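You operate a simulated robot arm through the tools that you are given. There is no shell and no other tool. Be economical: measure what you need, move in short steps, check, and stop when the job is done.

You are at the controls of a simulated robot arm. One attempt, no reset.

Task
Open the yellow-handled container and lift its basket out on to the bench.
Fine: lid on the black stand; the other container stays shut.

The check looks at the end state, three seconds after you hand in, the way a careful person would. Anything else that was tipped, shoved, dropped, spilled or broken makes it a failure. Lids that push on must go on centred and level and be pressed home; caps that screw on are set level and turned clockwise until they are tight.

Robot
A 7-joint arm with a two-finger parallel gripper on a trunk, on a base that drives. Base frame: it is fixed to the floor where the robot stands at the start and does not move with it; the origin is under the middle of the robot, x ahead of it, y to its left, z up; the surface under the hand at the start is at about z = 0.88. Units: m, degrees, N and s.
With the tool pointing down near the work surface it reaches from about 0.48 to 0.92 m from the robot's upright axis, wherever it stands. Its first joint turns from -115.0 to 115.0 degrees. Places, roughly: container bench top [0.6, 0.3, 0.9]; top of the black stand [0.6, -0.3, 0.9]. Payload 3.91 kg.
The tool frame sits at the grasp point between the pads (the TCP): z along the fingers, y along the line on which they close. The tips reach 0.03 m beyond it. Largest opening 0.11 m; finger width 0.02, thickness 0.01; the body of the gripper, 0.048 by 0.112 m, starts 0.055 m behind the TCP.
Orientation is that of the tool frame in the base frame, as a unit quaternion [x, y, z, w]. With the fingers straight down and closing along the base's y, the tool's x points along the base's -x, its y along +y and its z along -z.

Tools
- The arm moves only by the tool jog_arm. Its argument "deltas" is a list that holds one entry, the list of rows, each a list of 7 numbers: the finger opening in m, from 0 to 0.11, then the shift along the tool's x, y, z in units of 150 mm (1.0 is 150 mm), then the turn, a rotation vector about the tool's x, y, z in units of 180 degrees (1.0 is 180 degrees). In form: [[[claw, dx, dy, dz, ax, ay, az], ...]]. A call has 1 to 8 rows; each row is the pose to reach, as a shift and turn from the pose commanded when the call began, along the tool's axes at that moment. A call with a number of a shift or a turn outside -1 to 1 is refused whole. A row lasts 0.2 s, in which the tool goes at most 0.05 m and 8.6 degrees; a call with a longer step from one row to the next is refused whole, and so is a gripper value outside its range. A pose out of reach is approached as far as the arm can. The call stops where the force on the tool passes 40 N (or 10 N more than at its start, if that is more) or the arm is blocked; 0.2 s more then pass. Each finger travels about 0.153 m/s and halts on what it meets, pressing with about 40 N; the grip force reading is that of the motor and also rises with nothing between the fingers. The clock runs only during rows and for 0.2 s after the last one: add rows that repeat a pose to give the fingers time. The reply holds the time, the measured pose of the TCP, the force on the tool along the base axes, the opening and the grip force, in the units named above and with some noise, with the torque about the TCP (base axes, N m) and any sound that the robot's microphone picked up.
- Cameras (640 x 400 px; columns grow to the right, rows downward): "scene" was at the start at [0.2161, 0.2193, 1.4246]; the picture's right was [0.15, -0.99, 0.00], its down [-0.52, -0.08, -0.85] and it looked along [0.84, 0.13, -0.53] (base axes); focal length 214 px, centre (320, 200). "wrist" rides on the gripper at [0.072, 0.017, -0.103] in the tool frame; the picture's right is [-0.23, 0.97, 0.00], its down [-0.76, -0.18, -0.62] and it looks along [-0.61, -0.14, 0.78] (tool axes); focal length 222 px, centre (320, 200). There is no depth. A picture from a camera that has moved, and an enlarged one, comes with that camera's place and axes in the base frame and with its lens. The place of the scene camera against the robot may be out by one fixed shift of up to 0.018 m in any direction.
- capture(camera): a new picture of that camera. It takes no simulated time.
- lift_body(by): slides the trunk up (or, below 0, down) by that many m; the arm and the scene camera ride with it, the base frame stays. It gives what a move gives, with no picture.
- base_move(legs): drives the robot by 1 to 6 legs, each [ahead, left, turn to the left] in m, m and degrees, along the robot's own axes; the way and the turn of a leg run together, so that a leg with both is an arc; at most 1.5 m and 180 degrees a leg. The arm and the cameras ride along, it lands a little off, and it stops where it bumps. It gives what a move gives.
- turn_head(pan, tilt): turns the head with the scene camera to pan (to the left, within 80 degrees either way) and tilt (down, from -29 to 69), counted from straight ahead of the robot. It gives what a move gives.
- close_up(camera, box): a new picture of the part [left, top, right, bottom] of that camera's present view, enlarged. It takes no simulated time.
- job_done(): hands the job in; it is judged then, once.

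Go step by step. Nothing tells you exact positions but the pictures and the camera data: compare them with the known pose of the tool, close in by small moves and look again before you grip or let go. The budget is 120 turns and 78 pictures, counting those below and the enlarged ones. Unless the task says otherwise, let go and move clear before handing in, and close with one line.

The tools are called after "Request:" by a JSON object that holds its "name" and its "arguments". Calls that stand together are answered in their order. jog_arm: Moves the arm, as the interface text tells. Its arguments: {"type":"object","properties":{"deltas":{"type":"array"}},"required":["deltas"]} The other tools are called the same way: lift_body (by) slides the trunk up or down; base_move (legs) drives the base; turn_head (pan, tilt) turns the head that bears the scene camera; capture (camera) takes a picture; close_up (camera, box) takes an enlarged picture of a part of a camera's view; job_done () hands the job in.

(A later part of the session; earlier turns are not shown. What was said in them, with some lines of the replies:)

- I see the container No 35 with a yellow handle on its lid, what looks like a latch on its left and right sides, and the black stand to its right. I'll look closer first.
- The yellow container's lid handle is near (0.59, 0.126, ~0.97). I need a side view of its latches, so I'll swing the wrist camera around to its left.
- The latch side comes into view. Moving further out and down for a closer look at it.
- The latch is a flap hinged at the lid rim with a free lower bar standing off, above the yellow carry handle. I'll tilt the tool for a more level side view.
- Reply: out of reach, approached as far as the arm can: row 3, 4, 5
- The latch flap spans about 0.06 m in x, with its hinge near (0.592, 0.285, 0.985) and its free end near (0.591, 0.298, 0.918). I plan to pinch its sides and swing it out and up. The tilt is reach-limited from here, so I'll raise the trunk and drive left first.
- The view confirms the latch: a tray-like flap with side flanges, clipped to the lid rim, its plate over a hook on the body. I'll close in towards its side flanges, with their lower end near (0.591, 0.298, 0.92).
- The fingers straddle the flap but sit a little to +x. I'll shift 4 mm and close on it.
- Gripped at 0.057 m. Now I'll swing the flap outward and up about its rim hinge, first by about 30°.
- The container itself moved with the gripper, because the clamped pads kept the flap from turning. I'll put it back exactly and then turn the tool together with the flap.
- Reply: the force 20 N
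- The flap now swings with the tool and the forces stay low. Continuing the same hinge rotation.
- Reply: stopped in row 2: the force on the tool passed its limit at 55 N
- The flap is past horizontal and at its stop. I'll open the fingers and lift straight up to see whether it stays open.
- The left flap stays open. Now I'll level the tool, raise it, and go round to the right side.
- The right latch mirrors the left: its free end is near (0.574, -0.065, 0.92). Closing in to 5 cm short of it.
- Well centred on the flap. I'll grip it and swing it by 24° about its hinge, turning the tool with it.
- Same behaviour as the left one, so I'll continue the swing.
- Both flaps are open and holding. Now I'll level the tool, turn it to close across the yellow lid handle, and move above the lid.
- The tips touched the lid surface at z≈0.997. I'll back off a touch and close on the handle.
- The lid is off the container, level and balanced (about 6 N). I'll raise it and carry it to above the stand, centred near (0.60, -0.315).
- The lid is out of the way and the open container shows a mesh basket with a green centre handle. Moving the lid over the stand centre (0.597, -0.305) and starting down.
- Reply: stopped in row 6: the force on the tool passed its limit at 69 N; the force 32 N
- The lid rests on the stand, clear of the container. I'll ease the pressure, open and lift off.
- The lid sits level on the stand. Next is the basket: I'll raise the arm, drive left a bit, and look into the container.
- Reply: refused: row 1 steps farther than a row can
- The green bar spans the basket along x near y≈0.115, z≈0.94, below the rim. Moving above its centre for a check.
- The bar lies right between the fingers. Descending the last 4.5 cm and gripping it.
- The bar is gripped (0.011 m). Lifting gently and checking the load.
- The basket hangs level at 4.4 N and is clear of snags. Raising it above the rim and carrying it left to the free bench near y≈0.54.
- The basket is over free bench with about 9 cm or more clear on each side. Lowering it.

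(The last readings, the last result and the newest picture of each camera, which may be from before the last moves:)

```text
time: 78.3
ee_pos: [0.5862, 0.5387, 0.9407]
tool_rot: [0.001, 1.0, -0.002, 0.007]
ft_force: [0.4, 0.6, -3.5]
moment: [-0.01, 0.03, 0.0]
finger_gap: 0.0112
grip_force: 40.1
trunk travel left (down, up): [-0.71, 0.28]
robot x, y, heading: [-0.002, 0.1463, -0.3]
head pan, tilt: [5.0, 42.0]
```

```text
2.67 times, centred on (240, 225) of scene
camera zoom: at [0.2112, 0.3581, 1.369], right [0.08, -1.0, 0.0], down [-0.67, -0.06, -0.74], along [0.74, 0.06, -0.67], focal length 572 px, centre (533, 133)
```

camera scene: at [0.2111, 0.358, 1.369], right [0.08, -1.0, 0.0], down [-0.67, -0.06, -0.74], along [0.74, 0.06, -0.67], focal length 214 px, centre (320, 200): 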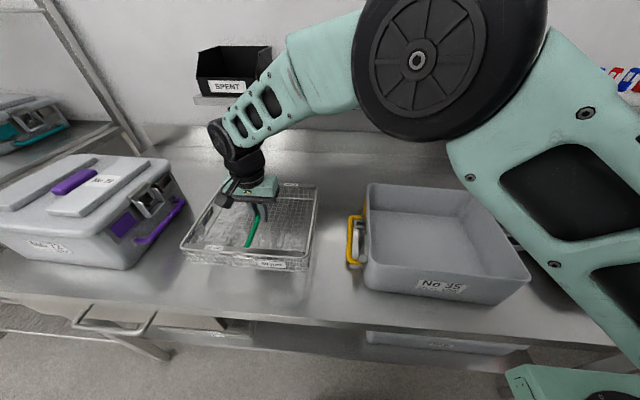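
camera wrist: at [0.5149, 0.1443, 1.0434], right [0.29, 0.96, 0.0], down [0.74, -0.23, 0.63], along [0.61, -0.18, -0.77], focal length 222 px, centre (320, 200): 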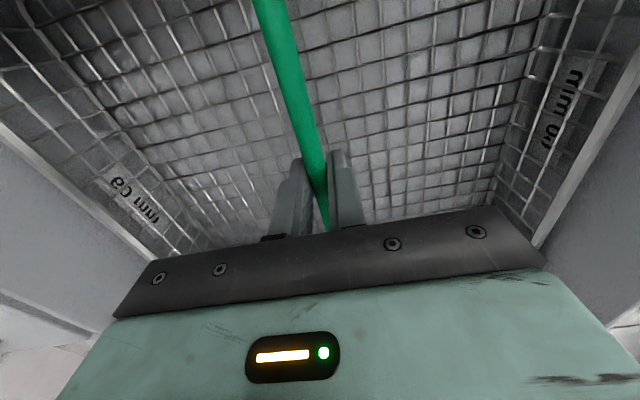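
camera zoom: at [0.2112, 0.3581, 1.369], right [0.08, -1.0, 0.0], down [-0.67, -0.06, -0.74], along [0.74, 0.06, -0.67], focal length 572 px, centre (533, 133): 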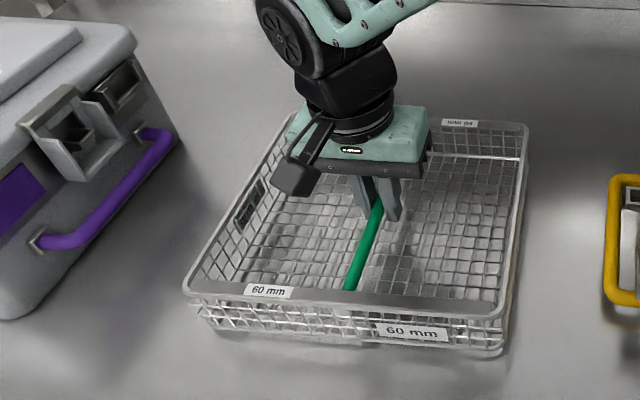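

Still carrying its weight. Continuing down in tiny steps until it touches.

Request:
{"name": "jog_arm", "arguments": {"deltas": [[[0, 0, 0, 0.02, 0, 0, 0], [0, 0, 0, 0.035, 0, 0, 0], [0, 0, 0, 0.05, 0, 0, 0], [0, 0, 0, 0.065, 0, 0, 0]]]}}

```text
time: 79.3
ee_pos: [0.5871, 0.5394, 0.9357]
tool_rot: [0.003, 1.0, 0.001, 0.008]
ft_force: [-2.9, -8.7, 25.2]
moment: [-0.07, 0.96, -0.02]
finger_gap: 0.0111
grip_force: 40.3
trunk travel left (down, up): [-0.71, 0.28]
robot x, y, heading: [0.0024, 0.1485, -0.0]
head pan, tilt: [5.0, 42.0]
```

It's seated on the bench. Easing the pressure, opening, and lifting straight out.

Request:
{"name": "jog_arm", "arguments": {"deltas": [[[0, 0, 0, -0.035, 0, 0, 0], [0.05, 0, 0, -0.035, 0, 0, 0], [0.05, 0, 0, -0.035, 0, 0, 0], [0.05, 0, 0, -0.2, 0, 0, 0], [0.05, 0, 0, -0.5, 0, 0, 0], [0.05, 0, 0, -0.8, 0, 0, 0], [0.05, 0, 0, -1.0, 0, 0, 0]]]}}

Request:
{"name": "jog_arm", "arguments": {"deltas": [[[0.05, 0, 0, -0.3, 0, 0, 0], [0.05, 0, 0, -0.6, 0, 0, 0], [0.05, 0, 0, -0.9, 0, 0, 0]]]}}

Request:
{"name": "capture", "arguments": {"camera": "scene"}}

Request:
{"name": "capture", "arguments": {"camera": "wrist"}}

```text
time: 80.9
ee_pos: [0.5855, 0.5403, 1.0819]
tool_rot: [0.002, 1.0, -0.001, 0.007]
ft_force: [1.0, 0.0, 0.9]
moment: [0.0, -0.01, 0.0]
finger_gap: 0.0502
grip_force: 0.1
trunk travel left (down, up): [-0.71, 0.28]
robot x, y, heading: [-0.0057, 0.1485, -0.2]
head pan, tilt: [5.0, 42.0]
```

```text
time: 81.7
ee_pos: [0.5838, 0.5397, 1.2167]
tool_rot: [0.002, 1.0, -0.002, 0.008]
ft_force: [-0.4, 0.1, 0.7]
moment: [-0.02, 0.04, 0.02]
finger_gap: 0.0503
grip_force: 0.0
trunk travel left (down, up): [-0.71, 0.28]
robot x, y, heading: [-0.0014, 0.1422, -0.0]
head pan, tilt: [5.0, 42.0]
```

```text
10 pictures are left
camera scene: at [0.2113, 0.3582, 1.3689], right [0.08, -1.0, 0.0], down [-0.67, -0.06, -0.74], along [0.74, 0.06, -0.67], focal length 214 px, centre (320, 200)
```

scene: 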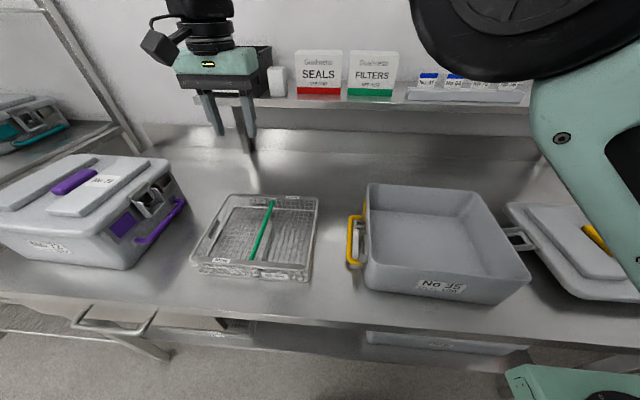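

```text
9 pictures are left
camera wrist: at [0.5096, 0.5579, 1.3193], right [0.23, 0.97, 0.0], down [0.75, -0.18, 0.63], along [0.62, -0.15, -0.77], focal length 222 px, centre (320, 200)
```

wrist: 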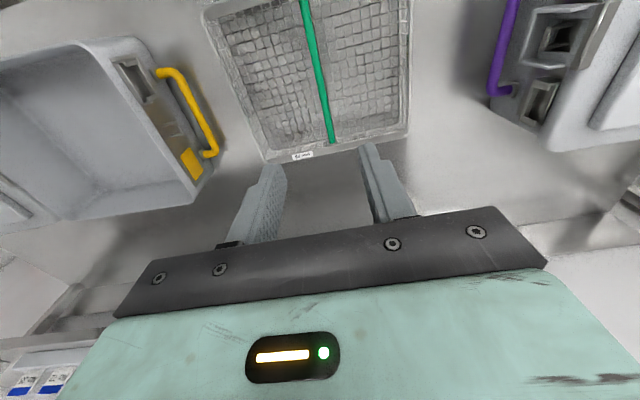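

The basket is flat on the bench and the other container is untouched. One last look at the lid on the stand.

Request:
{"name": "turn_head", "arguments": {"pan": -30, "tilt": 42}}

Request:
{"name": "capture", "arguments": {"camera": "scene"}}

```text
time: 82.7
ee_pos: [0.5833, 0.5406, 1.2138]
tool_rot: [0.002, 1.0, -0.001, 0.007]
ft_force: [0.0, -0.4, -0.2]
moment: [0.03, 0.01, -0.03]
finger_gap: 0.0501
grip_force: 0.1
trunk travel left (down, up): [-0.71, 0.28]
robot x, y, heading: [-0.0013, 0.1455, -0.2]
head pan, tilt: [-30.0, 42.0]
```

```text
8 pictures are left
camera scene: at [0.2001, 0.3091, 1.369], right [-0.5, -0.86, 0.0], down [-0.58, 0.34, -0.74], along [0.64, -0.37, -0.67], focal length 214 px, centre (320, 200)
```

scene: 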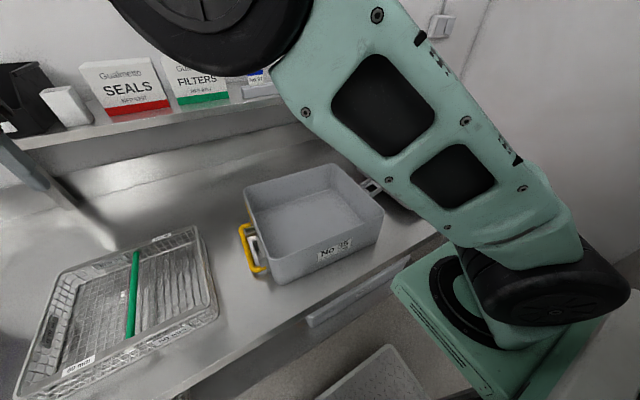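

The lid is hidden behind the arm here, but it was level on the stand in the earlier views and nothing has touched it since. The gripper is empty and clear, so I'm handing in.

Request:
{"name": "job_done", "arguments": {}}

```text
The job is handed in.
```

I opened the yellow-handled container, set its lid on the black stand, and put its basket on the bench; the other container is still shut. While I opened the first latch, the container was dragged about 2.5 cm; I moved it back to within about a centimetre of where it stood.
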